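You operate a simulated robot arm through the tools that you are given. There is no shell and no other tool.

You are at the controls of a simulated robot arm. One attempt, no reset.

JOB
Move the towel off the swim ring onto the table, then let the air out and shut the valve.
Where things are to end (x, y in the base frame): rolled towel within 60 mm of [180, 810].

Only the result counts: the job must be done as asked and must still hold three seconds after the hand-in. Knocking over, shifting, dropping, spilling or breaking anything else fails it. Flat cloth is picked up by pressing the open fingertips on it (5 to 10 N) and closing them slowly along it; thin cloth reads only 2 to 8 mm in the jaws.

ROBOT AND FRAMES
A 6-joint arm with a two-finger gripper, fixed in place. Base frame: the origin is at the foot of the arm, x ahead of it, y to its left, z up; the work surface is at about z = 800. Units: mm, degrees, N and s.
It reaches about 1298 mm from its shoulder. Its first joint turns from -149.0 to 149.0 degrees. Payload 1.57 kg.
The tool frame sits at the grasp point between the pads (the TCP): z along the fingers, y along the line on which they close. The tips reach 21 mm beyond it. The gripper opens to 70 mm. The gripper's body begins 50 mm behind the TCP.
Orientation is that of the tool frame in the base frame, as a unit quaternion [x, y, z, w]. With the fingers straight down and closing along the base's y, the tool's x points along the base's -x, its y along +y and its z along -z.

CONTROLS
- The arm moves only by the tool send_rows. Its argument "motion" is a list of rows, each a list of 3 entries, a list of its own where there are three numbers: the closure, from 0 (fully open) to 1 (shut), then the shift along the tool's x, y, z in units of 150 mm (1.0 is 150 mm), then the turn, a rotation vector about the tool's x, y, z in units of 90 degrees (1.0 is 90 degrees). In form: [[claw, [x, y, z], [rx, ry, rz]], ...]. A call has 1 to 20 rows; each row is the pose to reach, as a shift and turn from the pose commanded when the call began, along the tool's axes at that moment. A call with a number of a shift or a turn outside -1 to 1 is refused whole. Rows are played at 5 a second. More than 50 mm and 8.6 degrees between two rows, or a gripper value outside its range, and nothing of the call is played. A pose out of reach is approached as far as the arm can. The call stops where the force on the tool passes 40 N (or 10 N more than at its start, if that is more) or the arm is blocked; 0.2 s more then pass. Each finger halts on what it meets, pressing with about 23 N; the grip force reading is that of the motor and also rises with nothing between the fingers. The clock runs only during rows and for 0.2 s after the last one: add rows that repeat a pose to give the fingers time. The reply holds the time, the measured pose of the TCP, the force on the tool along the base axes, the opening and the grip force, in the units named above and with some noise, with the torque about the TCP (base axes, N m) and any sound that the robot's microphone picked up, and new pictures: "pictures" is both (left out), scene, wrist or none.
- Cameras (640 x 400 px; columns grow to the right, rows downward): "scene" is fixed at [221.5, 650.6, 1414.9]; the picture's right is [-0.09, -1.00, 0.00], its down [-0.90, 0.08, -0.43] and it looks along [0.43, -0.04, -0.90] (base axes); focal length 214 px, centre (320, 200). "wrist" rides on the gripper at [79, 4, -81] in the tool frame; the picture's right is [-0.05, 1.00, 0.00], its down [-0.67, -0.04, -0.74] and it looks along [-0.74, -0.04, 0.67] (tool axes); focal length 256 px, centre (320, 200). There is no depth. A picture from a camera that has moved, and an enlarged one, comes with that camera's place and axes in the base frame and with its lens.
- move_column(by): slides the trunk up (or, below 0, down) by that many mm; the arm rides with it, the base frame stays. It gives what a move gives, with no picture.
- inspect(camera, box): a new picture of the part [left, top, right, bottom] of that camera's present view, enlarged. No time passes.
- sign_off(): hands the job in; it is judged then, once.

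Nothing tells you positions but the pictures and the camera data. Unless the task says otherwise, let go and move clear before handing in.

The tools are called as name(argument=value, ...) on one line, values as JSON. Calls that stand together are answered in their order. send_rows: Moves the arm, as the interface text tells. Its arguments: {"type":"object","properties":{"motion":{"type":"array"},"pictures":{"type":"string","enum":["both","scene","wrist","none"]}},"required":["motion"]} The other tools are called the same way: move_column (by) slides the trunk up or down; inspect (camera, box) takes an enlarged picture of a part of a camera's view; sign_off () hands the job in.

At the start:

```text
t: 0.0
ee_pos: [741.5, 241.7, 1184.0]
ee_rot: [0.0, 1.0, 0.0, 0.001]
ft_force: [-0.8, -0.6, 1.1]
moment: [0.0, 0.03, -0.03]
gripper_width: 70.0
grip_force: 0.1
trunk travel left (down, up): [-866.0, 104.0]
```

scene: 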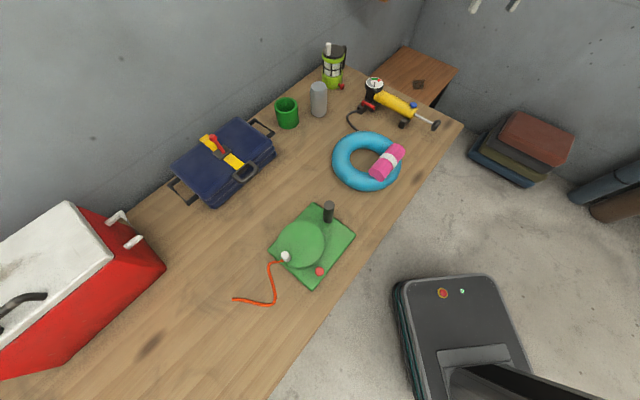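
wrist: 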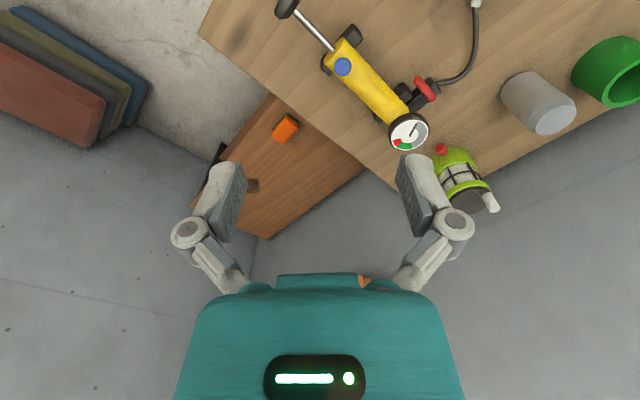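

I see a workbench with a blue swim ring carrying a pink rolled towel, plus a pump, toolbox, cups and a green foot pump. I'll first enlarge the ring and the destination area before moving.

inspect(camera="scene", box=[310, 110, 430, 210])

inspect(camera="scene", box=[220, 180, 380, 310])

inspect(camera="scene", box=[300, 30, 480, 150])

```text
4.00 times, centred on (370, 160) of scene
camera zoom: at [221.5, 650.6, 1414.9], right [-0.09, -1.0, 0.0], down [-0.9, 0.08, -0.43], along [0.43, -0.04, -0.9], focal length 858 px, centre (120, 360)
```

zoom: 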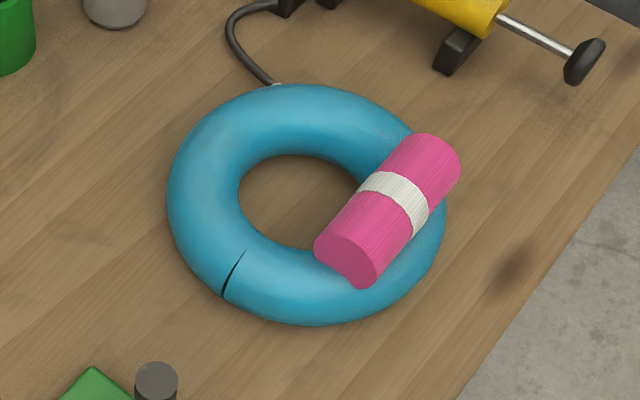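

```text
3.08 times, centred on (300, 245) of scene
camera zoom: at [221.5, 650.6, 1414.9], right [-0.09, -1.0, 0.0], down [-0.9, 0.08, -0.43], along [0.43, -0.04, -0.9], focal length 660 px, centre (382, 62)
```

zoom: 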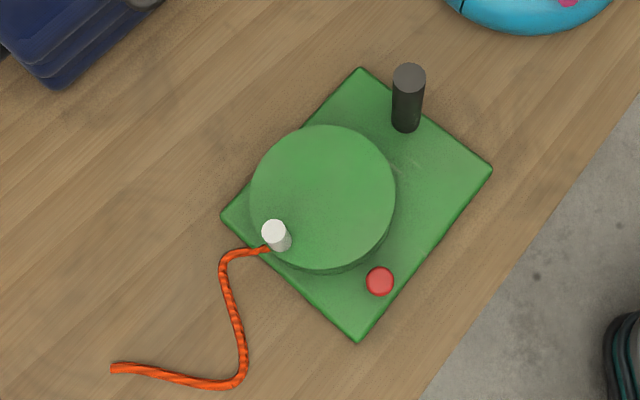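

```text
3.33 times, centred on (390, 90) of scene
camera zoom: at [221.5, 650.6, 1414.9], right [-0.09, -1.0, 0.0], down [-0.9, 0.08, -0.43], along [0.43, -0.04, -0.9], focal length 715 px, centre (87, 567)
```

zoom: 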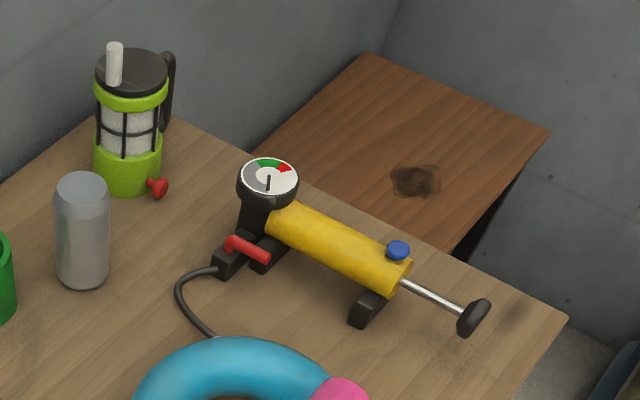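

The ring lies around (630, 455) with the pink towel on its right side, and its hose runs to a yellow pump with a gauge, a red lever and a blue button. I'll look more closely at the pump through the wrist camera and at the ring's surface for any valve.

inspect(camera="wrist", box=[360, 70, 520, 170])

inspect(camera="wrist", box=[270, 0, 430, 100])

inspect(camera="scene", box=[345, 70, 445, 132])

```text
4.00 times, centred on (440, 120) of wrist
camera zoom: at [662.4, 246.7, 1264.9], right [0.05, 1.0, 0.0], down [0.67, -0.04, 0.74], along [0.74, -0.04, -0.67], focal length 1024 px, centre (-160, 520)
```

zoom: 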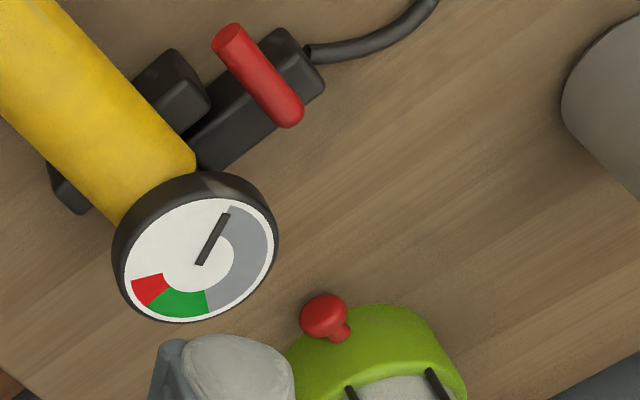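

```text
4.00 times, centred on (350, 50) of wrist
camera zoom: at [662.4, 246.7, 1264.9], right [0.05, 1.0, 0.0], down [0.67, -0.04, 0.74], along [0.74, -0.04, -0.67], focal length 1024 px, centre (200, 800)
```

zoom: 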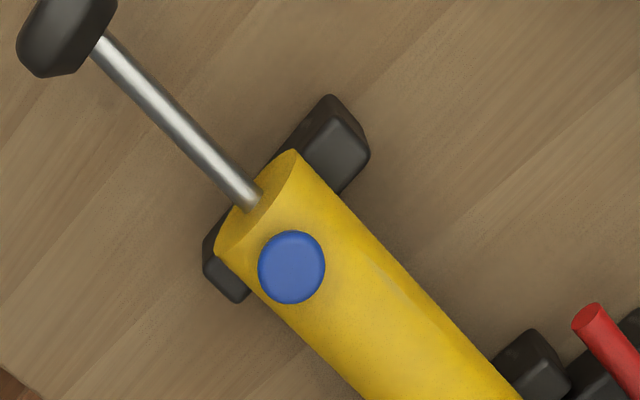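

```text
6.40 times, centred on (395, 101) of scene
camera zoom: at [221.5, 650.6, 1414.9], right [-0.09, -1.0, 0.0], down [-0.9, 0.08, -0.43], along [0.43, -0.04, -0.9], focal length 1373 px, centre (-160, 834)
```

zoom: 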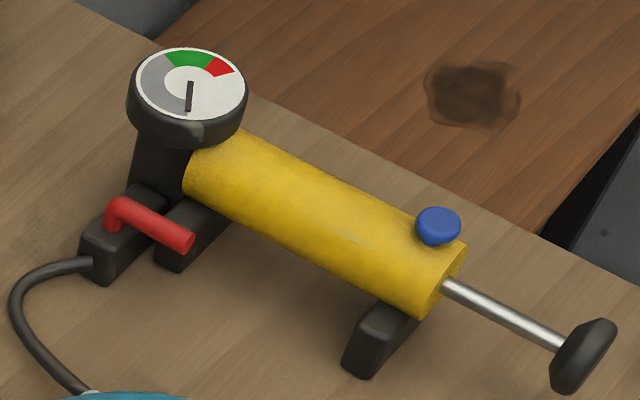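

The gauge needle sits at the low end and the red lever stands across its valve block, so I take the valve as shut. It is near (880, 430, 848), and the blue bleed button is near (807, 273, 884). I'll bring the wrist camera over to look along the towel.

send_rows(motion=[[0, [0.2, 0.2, 0.05], [0, 0, 0]], [0, [0.4, 0.4, 0.1], [0, 0, 0]], [0, [0.6, 0.6, 0.15], [0, 0, 0]], [0, [0.8, 0.8, 0.2], [0, 0, 0]], [0, [1.0, 1.0, 0.25], [0, 0, 0]]], pictures="none")

send_rows(motion=[[0, [0.2, 0.2, 0.05], [0, 0, 0.09]], [0, [0.4, 0.4, 0.1], [0, 0, 0.18]], [0, [0.6, 0.6, 0.15], [0, 0, 0.27]], [0, [0.8, 0.8, 0.2], [0, 0, 0.36]], [0, [1.0, 1.0, 0.25], [0, 0, 0.45]], [0, [1.0, 1.0, 0.3], [0, 0, 0.5]], [0, [1.0, 1.0, 0.3], [0, 0, 0.5]]])

```text
t: 1.2
ee_pos: [586.1, 388.9, 1185.3]
ee_rot: [0.0, 1.0, 0.0, 0.0]
ft_force: [-0.1, -0.8, -0.5]
moment: [-0.03, 0.01, 0.01]
gripper_width: 70.1
grip_force: 0.0
out of reach, approached as far as the arm can: row 1, 2, 3, 4, 5
trunk travel left (down, up): [-866.0, 104.0]
```

```text
t: 2.8
ee_pos: [443.8, 538.4, 1183.7]
ee_rot: [0.383, 0.924, -0.001, 0.001]
ft_force: [0.2, -0.8, 0.2]
moment: [0.01, 0.03, 0.03]
gripper_width: 70.0
grip_force: 0.1
out of reach, approached as far as the arm can: row 1, 2, 3, 4, 5, 6, 7
trunk travel left (down, up): [-866.0, 104.0]
camera wrist: at [391.8, 598.7, 1265.0], right [0.74, 0.67, 0.0], down [0.45, -0.5, 0.74], along [0.5, -0.55, -0.67], focal length 256 px, centre (320, 200)
```

scene: 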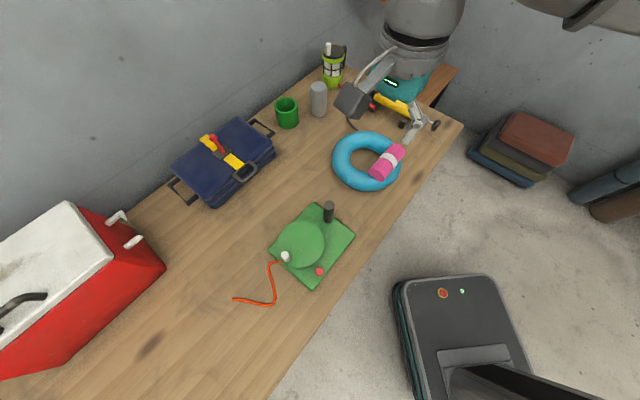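
wrist: 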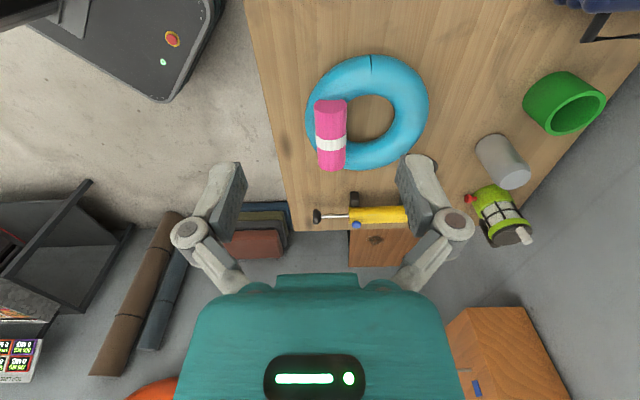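

The arm doesn't go below z ≈ 1184 at this trunk height, so I need to lower the trunk. The towel shows clearly, lying across the near side of the ring, so I'll lower the trunk 100 mm and look again.

move_column(by=-100)

send_rows(motion=[[0, [0, 0, 0], [0, 0, 0]]])

```text
t: 4.1
ee_pos: [442.6, 538.0, 1084.5]
ee_rot: [0.383, 0.924, 0.0, 0.0]
ft_force: [-0.6, 0.0, 0.0]
moment: [0.0, 0.05, -0.01]
gripper_width: 69.9
grip_force: 0.1
trunk travel left (down, up): [-766.0, 204.0]
```

```text
t: 4.5
ee_pos: [444.4, 538.4, 1083.7]
ee_rot: [0.383, 0.924, 0.0, 0.0]
ft_force: [0.4, -0.6, -0.5]
moment: [0.0, 0.01, -0.05]
gripper_width: 69.9
grip_force: 0.1
trunk travel left (down, up): [-766.0, 204.0]
camera wrist: at [391.8, 598.7, 1165.0], right [0.74, 0.67, 0.0], down [0.45, -0.5, 0.74], along [0.5, -0.55, -0.67], focal length 256 px, centre (320, 200)
```

scene: 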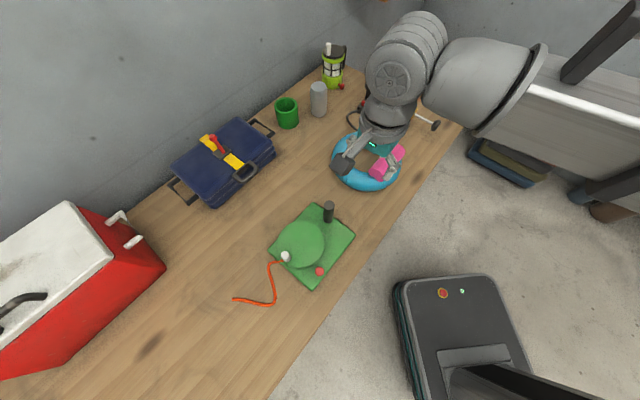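
wrist: 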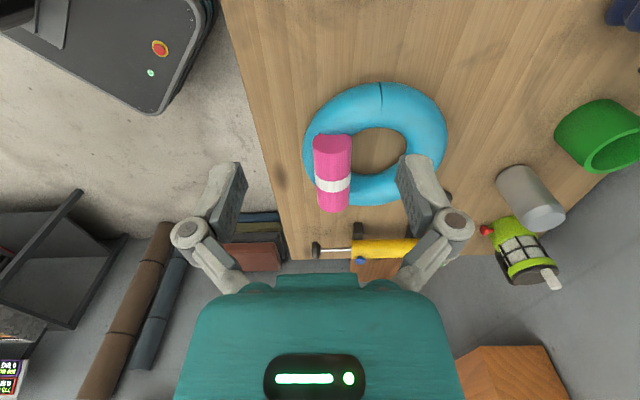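

Now the towel is in view at close range. I'll enlarge both views to fix its position, axis and diameter.

inspect(camera="wrist", box=[280, 70, 460, 225])

inspect(camera="scene", box=[325, 125, 415, 195])

```text
2.58 times, centred on (370, 148) of wrist
camera zoom: at [391.8, 598.7, 1165.0], right [0.74, 0.67, 0.0], down [0.45, -0.5, 0.74], along [0.5, -0.55, -0.67], focal length 661 px, centre (191, 336)
```

zoom: 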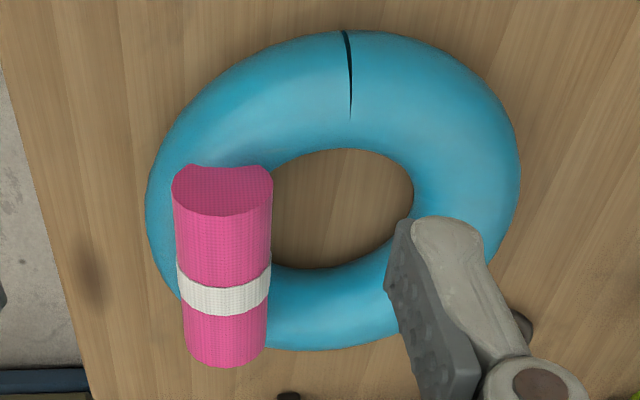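

```text
5.71 times, centred on (370, 160) of scene
camera zoom: at [221.5, 650.6, 1414.9], right [-0.09, -1.0, 0.0], down [-0.9, 0.08, -0.43], along [0.43, -0.04, -0.9], focal length 1226 px, centre (34, 429)
```

zoom: 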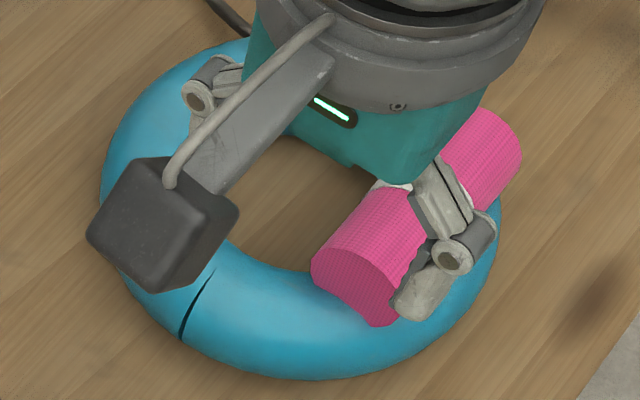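

The towel's axis runs along (0.71, −0.70), centred near (574, 425, 881) and about 50 mm thick. My jaws are already square across it, so I'll move above it and test whether the arm can descend at this trunk height.

send_rows(motion=[[0, [-0.3, 0.02, 0], [0, 0, 0]], [0, [-0.6, 0.04, 0], [0, 0, 0]], [0, [-0.9, 0.06, 0], [0, 0, 0]], [0, [-1.0, 0.08, 0], [0, 0, 0]], [0, [-1.0, 0.08, 0], [0, 0, 0]]], pictures="none")

send_rows(motion=[[0, [-0.145, 0, 0], [0, 0, 0]], [0, [-0.145, 0, 0.2], [0, 0, 0]], [0, [-0.145, 0, 0.3], [0, 0, 0]], [0, [-0.145, 0, 0.3], [0, 0, 0]]])

```text
t: 5.7
ee_pos: [559.3, 441.5, 1083.4]
ee_rot: [0.382, 0.924, 0.001, 0.0]
ft_force: [-0.5, 0.3, 0.0]
moment: [0.02, 0.04, -0.01]
gripper_width: 70.2
grip_force: 0.0
trunk travel left (down, up): [-766.0, 204.0]
```

```text
t: 6.7
ee_pos: [573.2, 426.4, 1083.9]
ee_rot: [0.383, 0.924, 0.0, 0.0]
ft_force: [0.5, 0.7, 0.3]
moment: [0.03, -0.01, 0.01]
gripper_width: 69.9
grip_force: 0.0
out of reach, approached as far as the arm can: row 2, 3, 4
trunk travel left (down, up): [-766.0, 204.0]
camera wrist: at [520.5, 487.2, 1165.0], right [0.74, 0.67, 0.0], down [0.45, -0.5, 0.74], along [0.5, -0.55, -0.67], focal length 256 px, centre (320, 200)
```

scene: 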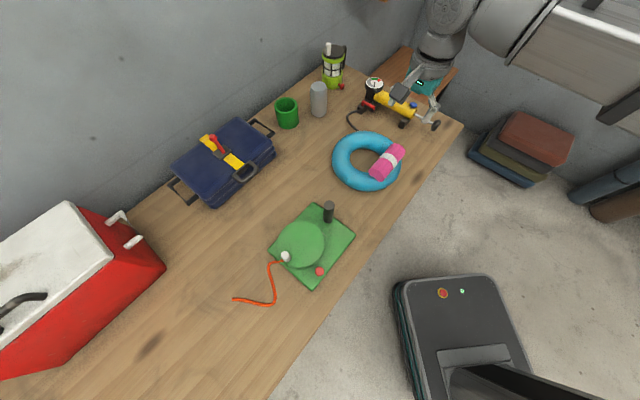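
wrist: 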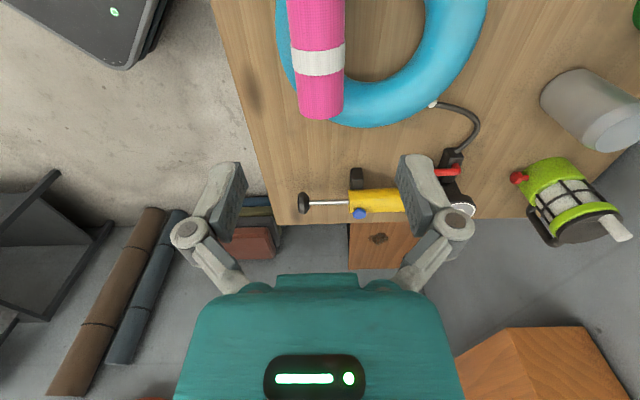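

The arm can't go below its current height, so the trunk will do the descending. I'm centred over the towel (573, 426), and I'll lower the trunk to bring the tips just above it and check.

move_column(by=-130)

send_rows(motion=[[0, [0, 0, 0], [0, 0, 0]]])

inspect(camera="scene", box=[325, 115, 425, 195])

```text
t: 8.3
ee_pos: [571.2, 427.2, 954.1]
ee_rot: [0.382, 0.924, 0.0, 0.0]
ft_force: [-0.2, -0.6, -0.7]
moment: [0.02, 0.02, -0.01]
gripper_width: 70.1
grip_force: 0.1
trunk travel left (down, up): [-636.0, 334.0]
```

```text
t: 8.7
ee_pos: [572.6, 426.9, 954.5]
ee_rot: [0.383, 0.924, 0.0, 0.0]
ft_force: [0.9, 0.3, -0.2]
moment: [-0.01, -0.01, 0.0]
gripper_width: 70.2
grip_force: 0.1
trunk travel left (down, up): [-636.0, 334.0]
camera wrist: at [520.4, 487.3, 1035.0], right [0.74, 0.67, 0.0], down [0.45, -0.5, 0.74], along [0.5, -0.55, -0.67], focal length 256 px, centre (320, 200)
```

scene: 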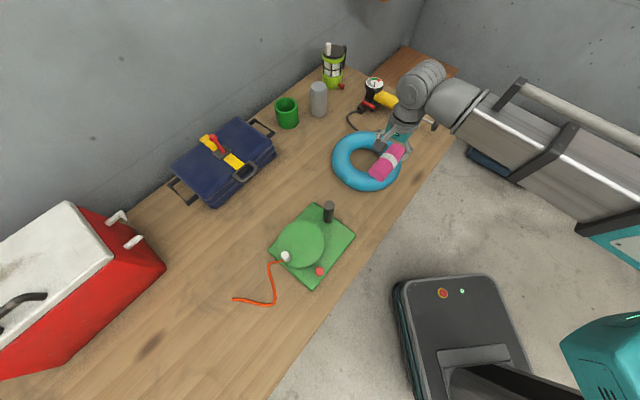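
wrist: 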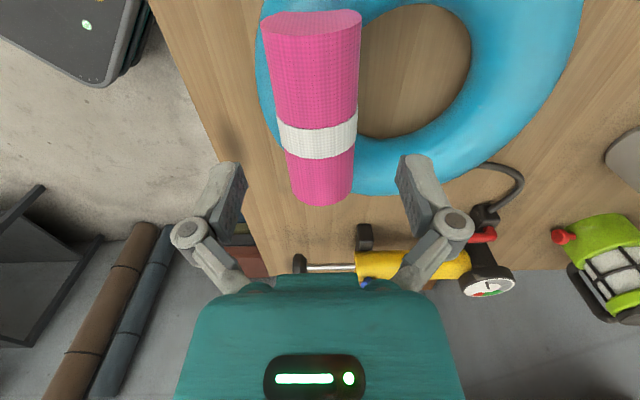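

```text
5.00 times, centred on (375, 155) of scene
camera zoom: at [221.5, 650.6, 1414.9], right [-0.09, -1.0, 0.0], down [-0.9, 0.08, -0.43], along [0.43, -0.04, -0.9], focal length 1072 px, centre (45, 425)
```

zoom: 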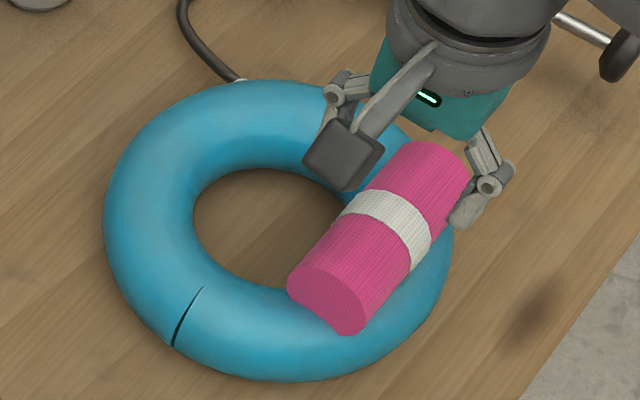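

The jaws straddle the towel laterally, but my grasp point is about 12 mm short of its middle along the axis. I'll correct that and then lower the trunk in steps.

send_rows(motion=[[0, [-0.04, 0, 0], [0, 0, 0]], [0, [-0.08, 0, 0], [0, 0, 0]], [0, [-0.08, 0, 0], [0, 0, 0]]], pictures="none")

move_column(by=-40)

send_rows(motion=[[0, [0, 0, 0], [0, 0, 0]]])

inspect(camera="scene", box=[325, 115, 425, 195])

```text
t: 9.5
ee_pos: [581.1, 416.7, 954.6]
ee_rot: [0.383, 0.924, 0.0, 0.0]
ft_force: [-0.1, 0.0, -0.6]
moment: [-0.01, 0.02, 0.0]
gripper_width: 69.9
grip_force: 0.1
trunk travel left (down, up): [-636.0, 334.0]
```

```text
t: 10.3
ee_pos: [581.4, 417.5, 915.1]
ee_rot: [0.383, 0.924, 0.0, 0.0]
ft_force: [-0.2, -0.6, -0.1]
moment: [-0.02, 0.02, 0.0]
gripper_width: 70.2
grip_force: 0.1
trunk travel left (down, up): [-596.0, 374.0]
```

```text
t: 10.7
ee_pos: [581.9, 417.4, 915.0]
ee_rot: [0.383, 0.924, 0.0, 0.0]
ft_force: [-0.5, -0.6, -0.8]
moment: [0.0, 0.01, 0.0]
gripper_width: 69.7
grip_force: 0.0
trunk travel left (down, up): [-596.0, 374.0]
camera wrist: at [529.1, 478.2, 995.0], right [0.74, 0.67, 0.0], down [0.45, -0.5, 0.74], along [0.5, -0.55, -0.67], focal length 256 px, centre (320, 200)
```

scene: 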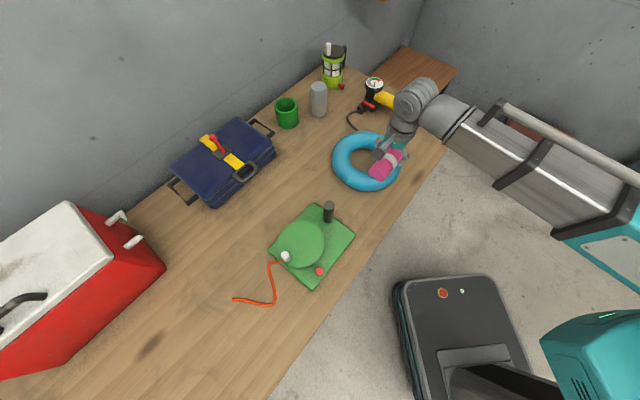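
wrist: 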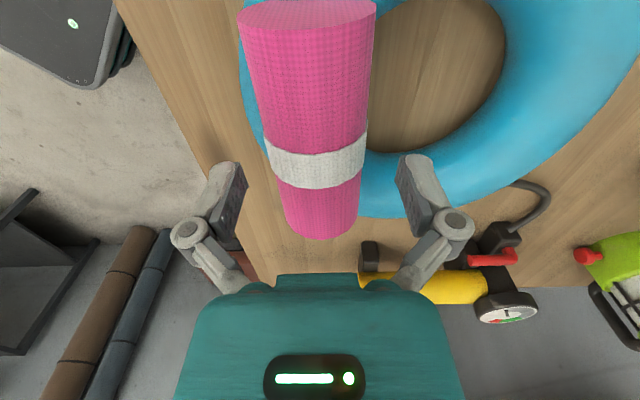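

```text
5.00 times, centred on (375, 155) of scene
camera zoom: at [221.5, 650.6, 1414.9], right [-0.09, -1.0, 0.0], down [-0.9, 0.08, -0.43], along [0.43, -0.04, -0.9], focal length 1072 px, centre (45, 425)
```

zoom: 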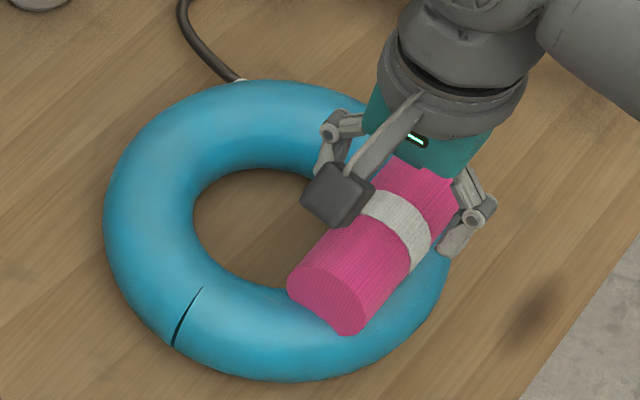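

The fingers straddle the towel cleanly. I'll lower another 28 mm so the pads sit around its mid-height, then close.

move_column(by=-28)

inspect(camera="scene", box=[325, 115, 425, 195])

inspect(camera="wrist", box=[170, 0, 490, 280])

```text
t: 11.5
ee_pos: [580.8, 418.3, 887.0]
ee_rot: [0.383, 0.924, 0.001, 0.0]
ft_force: [-1.0, 0.1, -0.5]
moment: [0.04, -0.01, -0.02]
gripper_width: 70.0
grip_force: 0.1
trunk travel left (down, up): [-568.0, 402.0]
```

```text
5.00 times, centred on (375, 155) of scene
camera zoom: at [221.5, 650.6, 1414.9], right [-0.09, -1.0, 0.0], down [-0.9, 0.08, -0.43], along [0.43, -0.04, -0.9], focal length 1072 px, centre (45, 425)
```

zoom: 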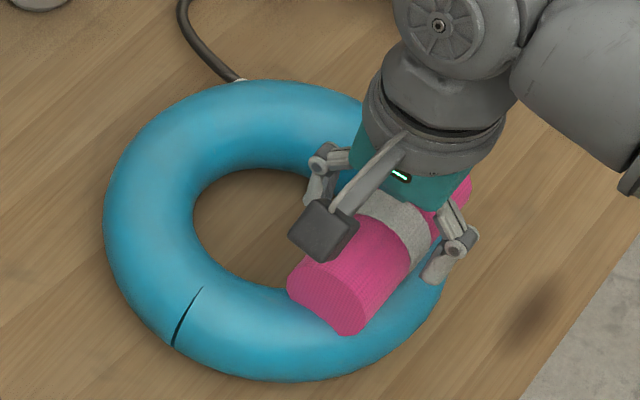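

```text
1.43 times, centred on (330, 140) of wrist
camera zoom: at [529.0, 478.1, 967.0], right [0.74, 0.67, 0.0], down [0.45, -0.5, 0.74], along [0.5, -0.55, -0.67], focal length 366 px, centre (306, 286)
```

zoom: 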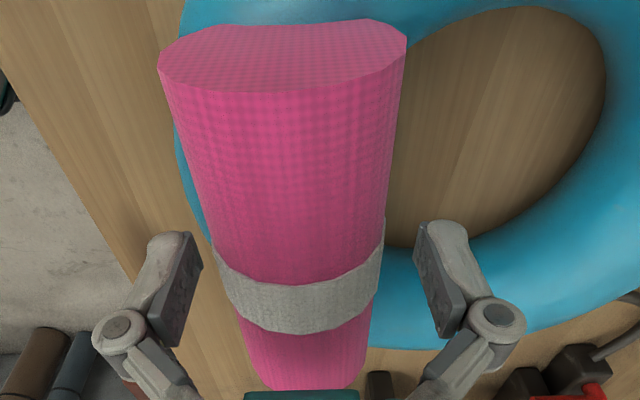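

No contact and there's clearance on both sides. I'll close the jaws gradually on the towel and hold.

send_rows(motion=[[0.1, [0, 0, 0], [0, 0, 0]], [0.2, [0, 0, 0], [0, 0, 0]], [0.3, [0, 0, 0], [0, 0, 0]], [0.4, [0, 0, 0], [0, 0, 0]], [0.5, [0, 0, 0], [0, 0, 0]], [0.6, [0, 0, 0], [0, 0, 0]], [0.6, [0, 0, 0], [0, 0, 0]]])

```text
t: 13.1
ee_pos: [580.8, 418.0, 886.5]
ee_rot: [0.382, 0.924, -0.001, 0.001]
ft_force: [-0.6, -0.6, 5.9]
moment: [0.0, 0.05, -0.01]
gripper_width: 52.7
grip_force: 22.4
trunk travel left (down, up): [-568.0, 402.0]
camera wrist: at [528.7, 477.9, 967.4], right [0.74, 0.67, 0.0], down [0.45, -0.5, 0.74], along [0.5, -0.55, -0.67], focal length 256 px, centre (320, 200)
```

scene: 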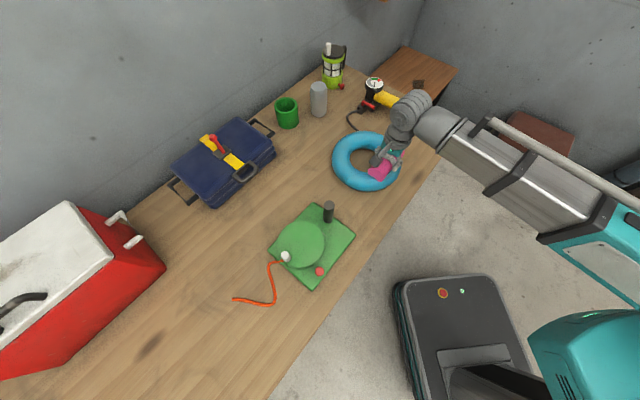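
wrist: 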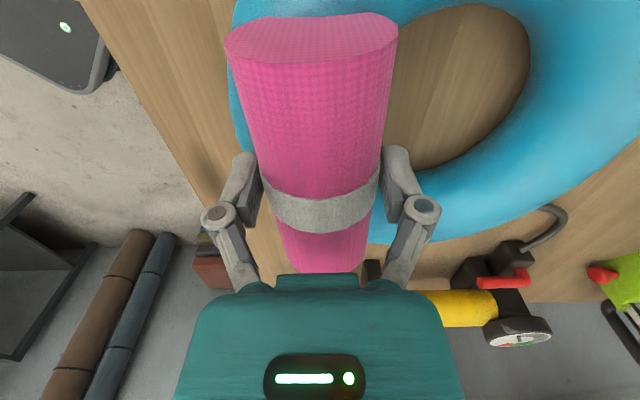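

The jaws hold the towel at 52.7 mm with 22 N. I'll lift straight up and check that it comes away and the ring stays put.

send_rows(motion=[[0.6, [0, 0, -0.1], [0, 0, 0]], [0.6, [0, 0, -0.2], [0, 0, 0]], [0.6, [0, 0, -0.35], [0, 0, 0]], [0.6, [0, 0, -0.5], [0, 0, 0]], [0.6, [0, 0, -0.7], [0, 0, 0]], [0.6, [0, 0, -0.9], [0, 0, 0]], [0.6, [0, 0, -0.9], [0, 0, 0]]])

inspect(camera="scene", box=[325, 115, 425, 195])

```text
t: 14.7
ee_pos: [581.6, 414.8, 887.5]
ee_rot: [0.383, 0.924, 0.001, 0.0]
ft_force: [5.5, -0.4, 11.7]
moment: [0.08, -0.15, -0.14]
gripper_width: 52.8
grip_force: 23.1
out of reach, approached as far as the arm can: row 1, 2, 3, 4, 5, 6, 7
trunk travel left (down, up): [-568.0, 402.0]
camera wrist: at [528.4, 474.8, 967.3], right [0.74, 0.67, 0.0], down [0.44, -0.5, 0.75], along [0.5, -0.55, -0.67], focal length 256 px, centre (320, 200)
```

scene: 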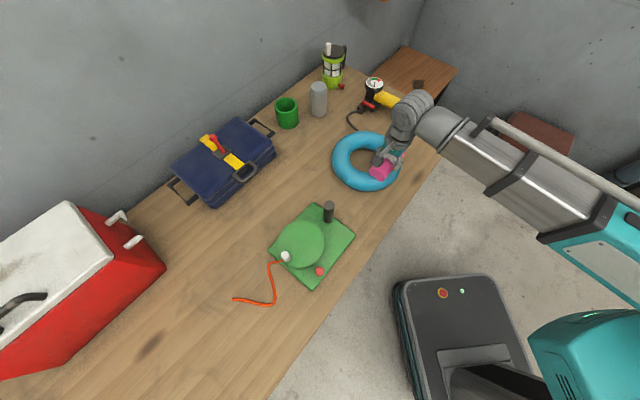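
wrist: 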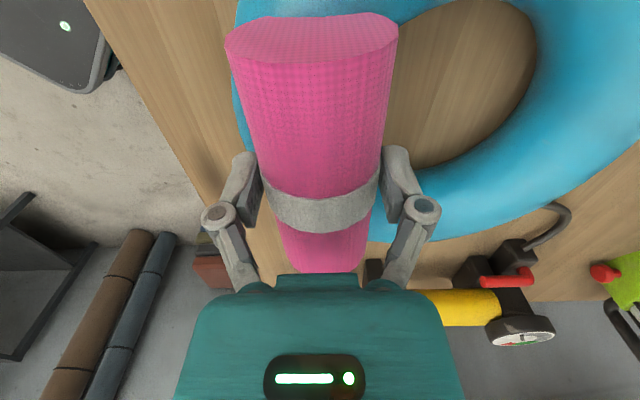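

```text
5.00 times, centred on (375, 155) of scene
camera zoom: at [221.5, 650.6, 1414.9], right [-0.09, -1.0, 0.0], down [-0.9, 0.08, -0.43], along [0.43, -0.04, -0.9], focal length 1072 px, centre (45, 425)
```

zoom: 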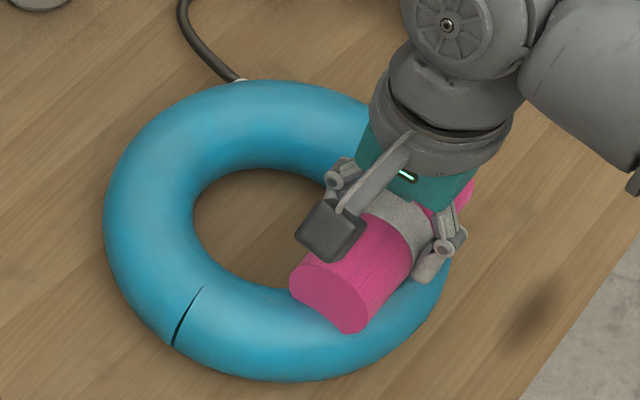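

The arm apparently has no vertical travel of its own, so all height comes from the trunk. The grip still holds, so I'll lift with the trunk instead.

move_column(by=30)

inspect(camera="scene", box=[325, 115, 425, 195])

inspect(camera="wrist", box=[170, 0, 490, 280])

```text
t: 15.4
ee_pos: [581.3, 415.0, 916.1]
ee_rot: [0.383, 0.924, 0.0, 0.0]
ft_force: [0.5, -0.7, -1.1]
moment: [-0.02, 0.0, 0.01]
gripper_width: 52.7
grip_force: 22.9
trunk travel left (down, up): [-598.0, 372.0]
```

```text
5.00 times, centred on (375, 155) of scene
camera zoom: at [221.5, 650.6, 1414.9], right [-0.09, -1.0, 0.0], down [-0.9, 0.08, -0.43], along [0.43, -0.04, -0.9], focal length 1072 px, centre (45, 425)
```

zoom: 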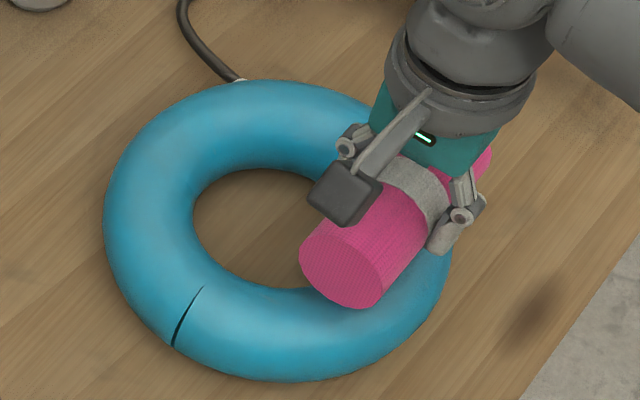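

```text
1.43 times, centred on (330, 140) of wrist
camera zoom: at [528.3, 475.2, 996.9], right [0.74, 0.67, 0.0], down [0.45, -0.5, 0.74], along [0.5, -0.55, -0.67], focal length 366 px, centre (306, 286)
```

zoom: 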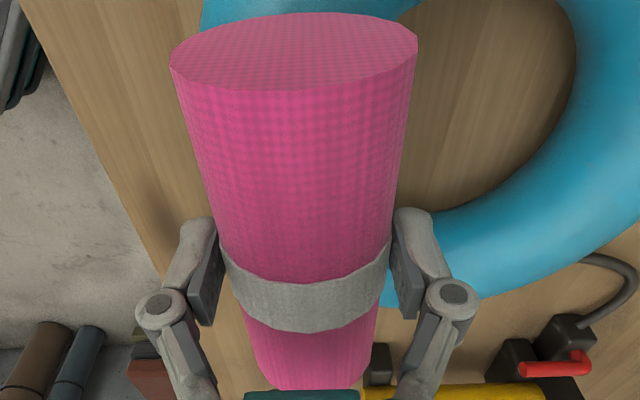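

The towel lifted cleanly as a full roll and the ring hasn't moved. I'll raise it well clear of everything and carry it toward the target area.

move_column(by=90)

send_rows(motion=[[0.6, [0.15, 0, 0], [0, 0, 0]], [0.6, [0.35, 0, 0], [0, 0, 0]], [0.6, [0.55, 0, 0], [0, 0, 0]], [0.6, [0.75, 0, 0], [0, 0, 0]], [0.6, [0.9, 0, 0], [0, 0, 0]], [0.6, [0.95, 0, 0], [0, 0, 0]]])

```text
t: 16.7
ee_pos: [579.7, 415.6, 1006.3]
ee_rot: [0.383, 0.924, 0.0, 0.0]
ft_force: [0.1, 0.3, -1.4]
moment: [0.0, 0.04, 0.03]
gripper_width: 52.6
grip_force: 22.8
trunk travel left (down, up): [-688.0, 282.0]
```

```text
t: 18.1
ee_pos: [480.4, 516.4, 1004.0]
ee_rot: [0.382, 0.924, 0.0, 0.0]
ft_force: [-0.1, 0.6, -2.1]
moment: [0.01, 0.0, 0.0]
gripper_width: 52.6
grip_force: 22.8
trunk travel left (down, up): [-688.0, 282.0]
camera wrist: at [428.6, 576.4, 1086.9], right [0.74, 0.67, 0.0], down [0.45, -0.5, 0.74], along [0.5, -0.55, -0.67], focal length 256 px, centre (320, 200)
```

scene: 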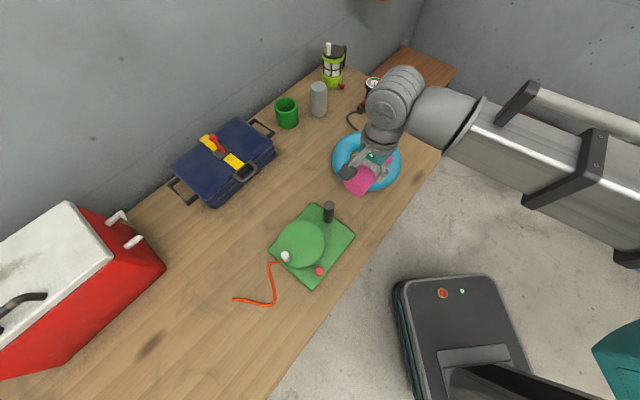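
wrist: 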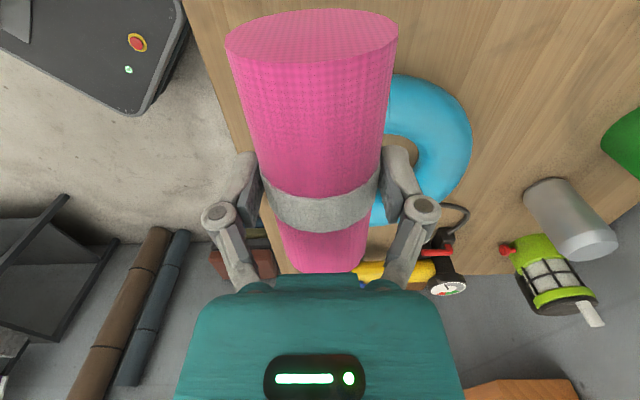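

The towel is held steady. I'll continue carrying it along the table at this height.

send_rows(motion=[[0.6, [0.2, -0.01, 0], [0, 0, 0]], [0.6, [0.4, -0.01, 0], [0, 0, 0]], [0.6, [0.6, -0.02, 0], [0, 0, 0]], [0.6, [0.8, -0.02, 0], [0, 0, 0]], [0.6, [0.96, -0.03, 0], [0, 0, 0]], [0.6, [0.96, -0.03, 0], [0, 0, 0]]], pictures="none")

send_rows(motion=[[0.6, [0.2, -0.01, 0], [0, 0, 0]], [0.6, [0.4, -0.01, 0], [0, 0, 0]], [0.6, [0.6, -0.02, 0], [0, 0, 0]], [0.6, [0.8, -0.02, 0], [0, 0, 0]], [0.6, [0.96, -0.03, 0], [0, 0, 0]], [0.6, [0.96, -0.03, 0], [0, 0, 0]]])

```text
t: 19.5
ee_pos: [375.0, 614.0, 1006.4]
ee_rot: [0.383, 0.924, 0.0, -0.001]
ft_force: [-1.5, 0.2, -1.5]
moment: [-0.04, 0.0, 0.0]
gripper_width: 52.4
grip_force: 22.9
trunk travel left (down, up): [-688.0, 282.0]
```

```text
t: 20.9
ee_pos: [267.6, 712.5, 1006.0]
ee_rot: [0.383, 0.924, 0.0, -0.001]
ft_force: [-0.1, -1.2, -1.2]
moment: [0.0, 0.03, -0.02]
gripper_width: 52.2
grip_force: 22.6
trunk travel left (down, up): [-688.0, 282.0]
camera wrist: at [216.1, 772.7, 1086.9], right [0.74, 0.67, 0.0], down [0.45, -0.5, 0.75], along [0.5, -0.55, -0.67], focal length 256 px, centre (320, 200)
```

scene: 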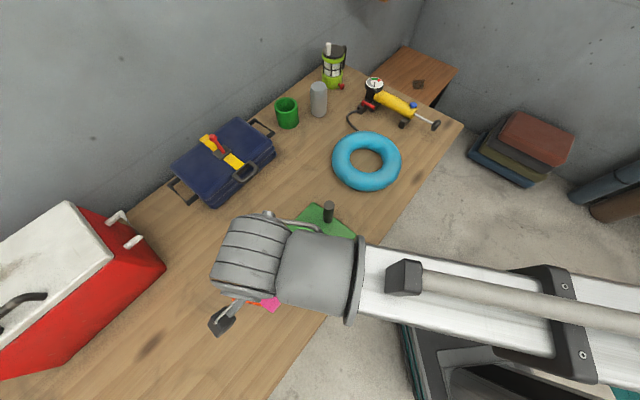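
wrist: 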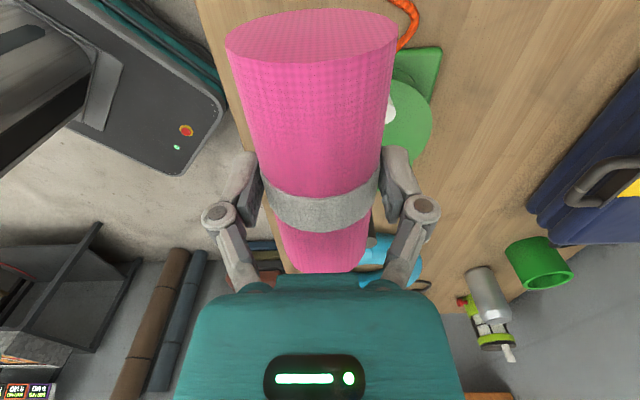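

The towel hangs just past the green pump, and the ring and pump are undisturbed. I'll go to about (165, 812) and turn the roll to lie roughly along y, parallel to the rope's free run and clear of it.

send_rows(motion=[[0.6, [0.18, 0, 0], [0, 0, 0.06]], [0.6, [0.36, -0.01, 0], [0, 0, 0.13]], [0.6, [0.54, -0.01, 0], [0, 0, 0.2]], [0.6, [0.72, -0.01, 0], [0, 0, 0.27]], [0.6, [0.87, -0.015, 0], [0, 0, 0.34]], [0.6, [0.953, -0.015, 0], [0, 0, 0.4]], [0.6, [0.953, -0.015, 0], [0, 0, 0.44]], [0.6, [0.953, -0.015, 0], [0, 0, 0.44]]])

inspect(camera="scene", box=[200, 250, 340, 400])

```text
t: 22.7
ee_pos: [166.2, 812.3, 1006.1]
ee_rot: [0.674, 0.739, -0.001, -0.001]
ft_force: [-0.2, -0.1, -2.1]
moment: [0.03, 0.0, -0.01]
gripper_width: 52.5
grip_force: 22.9
trunk travel left (down, up): [-688.0, 282.0]
camera wrist: at [164.1, 893.3, 1086.9], right [1.0, 0.04, 0.0], down [0.03, -0.67, 0.74], along [0.03, -0.74, -0.67], focal length 256 px, centre (320, 200)
```

scene: 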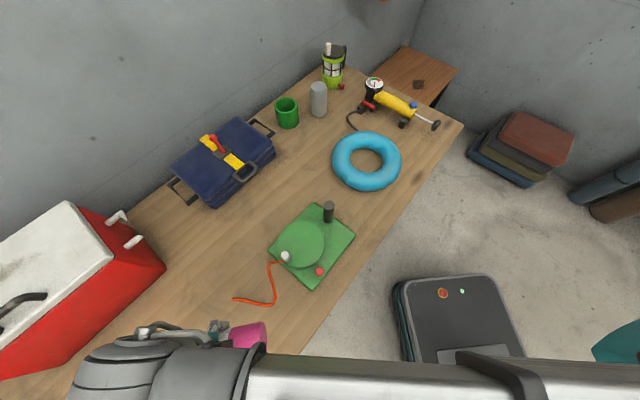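
wrist: 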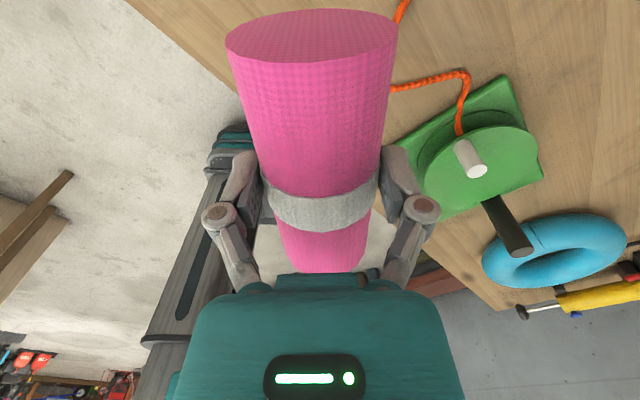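

```text
2.67 times, centred on (270, 325) of scene
camera zoom: at [221.5, 650.6, 1414.9], right [-0.09, -1.0, 0.0], down [-0.9, 0.08, -0.43], along [0.43, -0.04, -0.9], focal length 572 px, centre (453, -133)
```

zoom: 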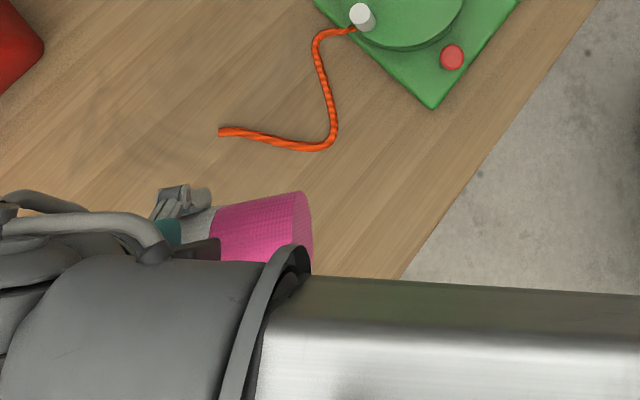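

The towel is over (166, 812), lying nearly along y, with the rope's nearest point around x ≈ 222. I'll shift 11 mm further from the rope and lower with the trunk until just above the table.

send_rows(motion=[[0.6, [0, -0.035, 0], [0, 0, 0]], [0.6, [0, -0.073, 0], [0, 0, 0]], [0.6, [0, -0.073, 0], [0, 0, 0]]], pictures="none")

move_column(by=-130)

send_rows(motion=[[0.6, [0, 0, 0], [0, 0, 0]]])

inspect(camera="scene", box=[200, 250, 340, 400])

```text
t: 23.5
ee_pos: [156.3, 810.4, 1005.7]
ee_rot: [0.673, 0.74, 0.0, 0.0]
ft_force: [0.0, 0.2, -0.7]
moment: [0.01, -0.02, 0.02]
gripper_width: 52.3
grip_force: 22.8
trunk travel left (down, up): [-688.0, 282.0]
```

```text
t: 25.1
ee_pos: [156.1, 810.9, 876.2]
ee_rot: [0.673, 0.74, 0.0, 0.0]
ft_force: [0.7, -0.7, -0.4]
moment: [-0.01, -0.03, 0.02]
gripper_width: 52.5
grip_force: 22.6
trunk travel left (down, up): [-558.0, 412.0]
```

```text
t: 25.4
ee_pos: [156.6, 811.1, 876.1]
ee_rot: [0.673, 0.74, 0.0, 0.0]
ft_force: [-0.1, -0.7, -1.4]
moment: [0.01, -0.02, -0.02]
gripper_width: 52.3
grip_force: 22.8
trunk travel left (down, up): [-558.0, 412.0]
camera wrist: at [154.1, 891.9, 956.9], right [1.0, 0.04, 0.0], down [0.03, -0.67, 0.75], along [0.03, -0.74, -0.67], focal length 256 px, centre (320, 200)
```

scene: 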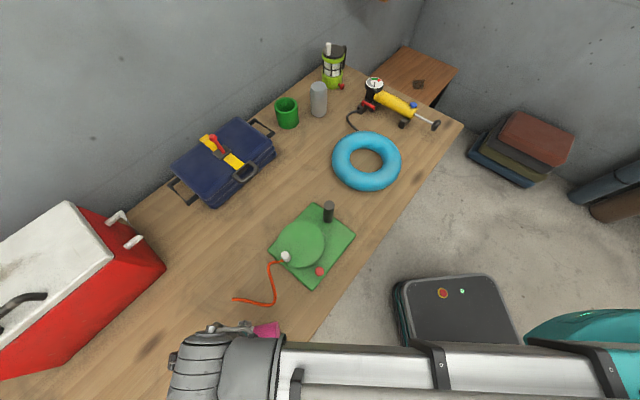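
wrist: 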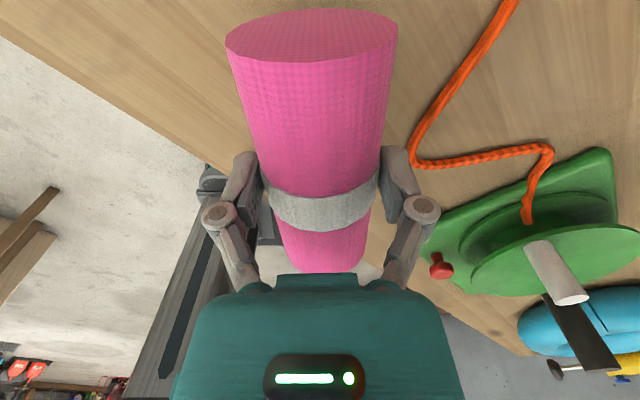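

```text
2.67 times, centred on (270, 325) of scene
camera zoom: at [221.5, 650.6, 1414.9], right [-0.09, -1.0, 0.0], down [-0.9, 0.08, -0.43], along [0.43, -0.04, -0.9], focal length 572 px, centre (453, -133)
```

zoom: 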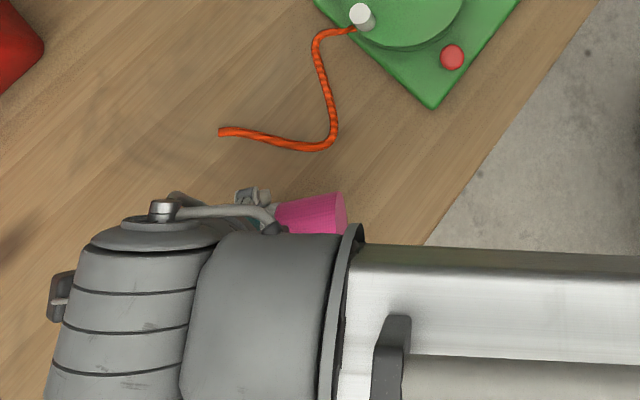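

The rope is clear of the gripper. I'll lower the remaining distance in small steps until I feel the table under the towel.

move_column(by=-36)

move_column(by=-4)

inspect(camera="wrist", box=[170, 0, 490, 280])

```text
t: 26.2
ee_pos: [156.6, 811.5, 839.1]
ee_rot: [0.673, 0.74, 0.0, -0.001]
ft_force: [-0.1, 0.3, -1.0]
moment: [0.0, 0.01, -0.04]
gripper_width: 52.3
grip_force: 22.8
trunk travel left (down, up): [-522.0, 448.0]
```

```text
t: 26.8
ee_pos: [156.9, 810.1, 839.3]
ee_rot: [0.673, 0.74, 0.002, 0.0]
ft_force: [1.5, 8.9, 32.1]
moment: [0.09, -0.11, -0.01]
gripper_width: 53.2
grip_force: 23.0
trunk travel left (down, up): [-518.0, 452.0]
```

```text
1.43 times, centred on (330, 140) of wrist
camera zoom: at [153.9, 891.0, 919.3], right [1.0, 0.04, 0.0], down [0.03, -0.67, 0.74], along [0.03, -0.74, -0.67], focal length 366 px, centre (306, 286)
```

zoom: 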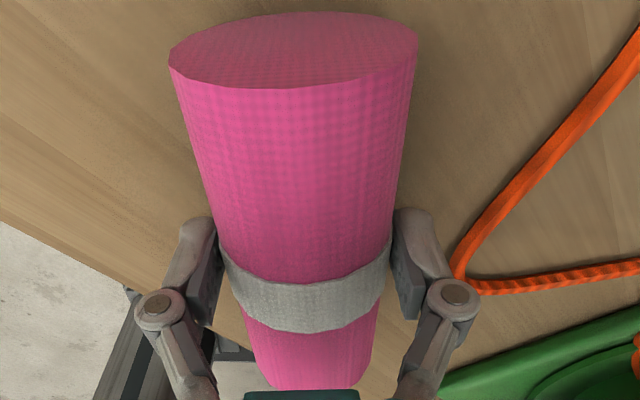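

The towel has met the table (32 N upward at z 839). I'll back off 3 mm to a light touch before opening the jaws slowly.

move_column(by=3)

```text
t: 27.3
ee_pos: [157.7, 810.9, 839.8]
ee_rot: [0.673, 0.74, 0.0, 0.0]
ft_force: [0.6, 0.3, -0.9]
moment: [-0.01, 0.01, 0.01]
gripper_width: 52.7
grip_force: 22.5
trunk travel left (down, up): [-521.0, 449.0]
```

Now it's just resting with almost no load. I'll open the jaws gradually, only part way, to release it without touching the rope.

send_rows(motion=[[0.3, [0, 0, 0], [0, 0, 0]], [0.24, [0, 0, 0], [0, 0, 0]], [0.2, [0, 0, 0], [0, 0, 0]], [0.15, [0, 0, 0], [0, 0, 0]], [0.1, [0, 0, 0], [0, 0, 0]], [0.05, [0, 0, 0], [0, 0, 0]], [0.03, [0, 0, 0], [0, 0, 0]], [0.03, [0, 0, 0], [0, 0, 0]]])

inspect(camera="wrist", box=[170, 0, 490, 280])

```text
t: 29.1
ee_pos: [154.5, 810.6, 838.9]
ee_rot: [0.673, 0.74, 0.001, 0.0]
ft_force: [-0.2, -0.5, 0.4]
moment: [-0.03, 0.0, 0.02]
gripper_width: 67.7
grip_force: 0.1
trunk travel left (down, up): [-521.0, 449.0]
camera wrist: at [154.1, 891.8, 919.9], right [1.0, 0.04, 0.0], down [0.03, -0.67, 0.74], along [0.03, -0.74, -0.67], focal length 256 px, centre (320, 200)
```

scene: 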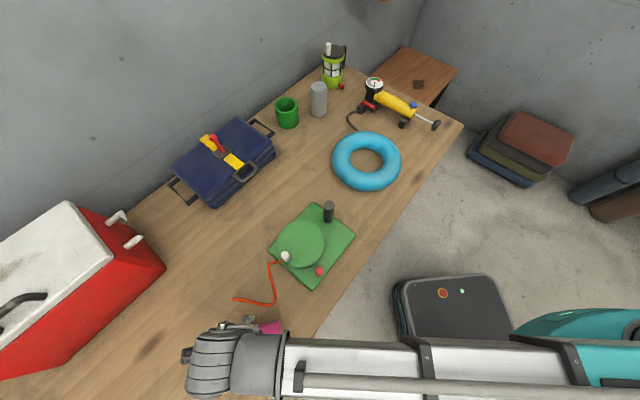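
wrist: 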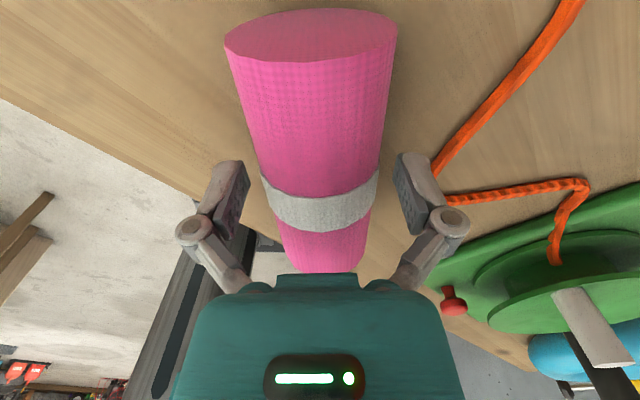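

```text
1.43 times, centred on (330, 140) of wrist
camera zoom: at [154.1, 891.8, 919.9], right [1.0, 0.04, 0.0], down [0.03, -0.67, 0.74], along [0.03, -0.74, -0.67], focal length 366 px, centre (306, 286)
```

zoom: 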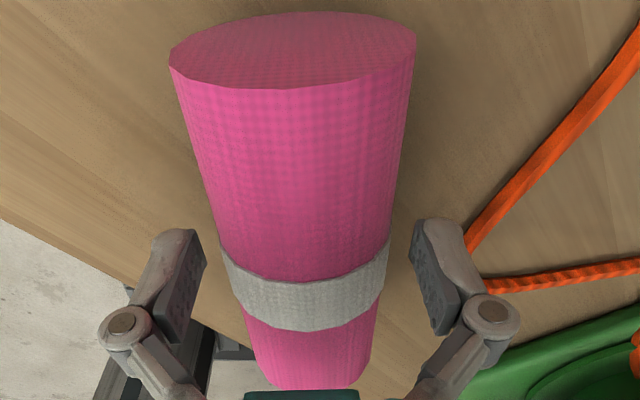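

The towel is released at about (156, 811) and sits still between the open fingers. I'll raise the trunk straight up and check it stays.

move_column(by=40)

move_column(by=120)

send_rows(motion=[[0.03, [-0.2, 0, 0], [0, 0, -0.08]], [0.03, [-0.4, 0, 0], [0, 0, -0.16]], [0.03, [-0.6, 0, 0], [0, 0, -0.24]], [0.03, [-0.8, 0, 0], [0, 0, -0.32]], [0.03, [-0.95, 0, 0], [0, 0, -0.4]], [0.03, [-0.95, 0, 0], [0, 0, -0.44]]])

```text
t: 29.9
ee_pos: [156.0, 810.8, 878.8]
ee_rot: [0.673, 0.74, 0.0, 0.001]
ft_force: [0.0, -0.5, 0.2]
moment: [0.03, 0.03, 0.03]
gripper_width: 68.1
grip_force: 0.1
trunk travel left (down, up): [-561.0, 409.0]
```

```text
t: 31.4
ee_pos: [156.1, 810.6, 1000.3]
ee_rot: [0.673, 0.74, 0.0, 0.0]
ft_force: [1.1, -0.4, -0.3]
moment: [-0.01, -0.05, -0.01]
gripper_width: 68.1
grip_force: 0.1
trunk travel left (down, up): [-681.0, 289.0]
```

```text
t: 32.8
ee_pos: [170.4, 669.8, 998.8]
ee_rot: [0.382, 0.924, 0.0, 0.0]
ft_force: [-0.1, 1.0, -0.5]
moment: [0.03, 0.01, -0.01]
gripper_width: 68.3
grip_force: 0.1
trunk travel left (down, up): [-681.0, 289.0]
camera wrist: at [118.6, 729.7, 1080.0], right [0.74, 0.67, 0.0], down [0.45, -0.5, 0.74], along [0.5, -0.55, -0.67], focal length 256 px, centre (320, 200)
```

scene: 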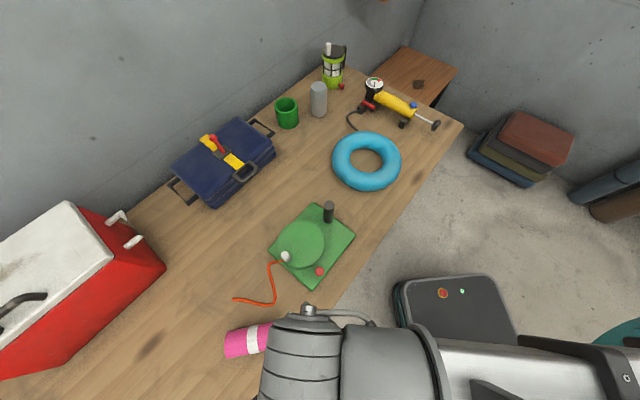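
wrist: 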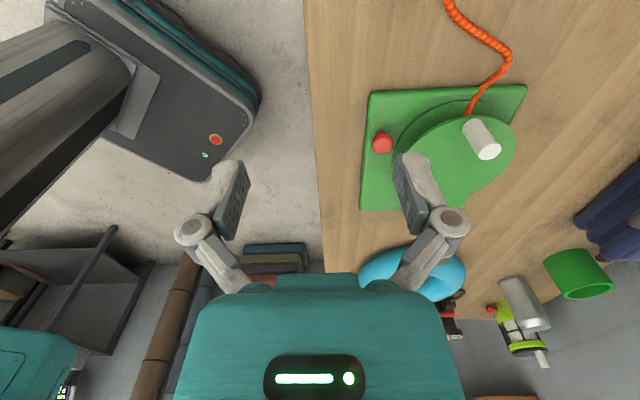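

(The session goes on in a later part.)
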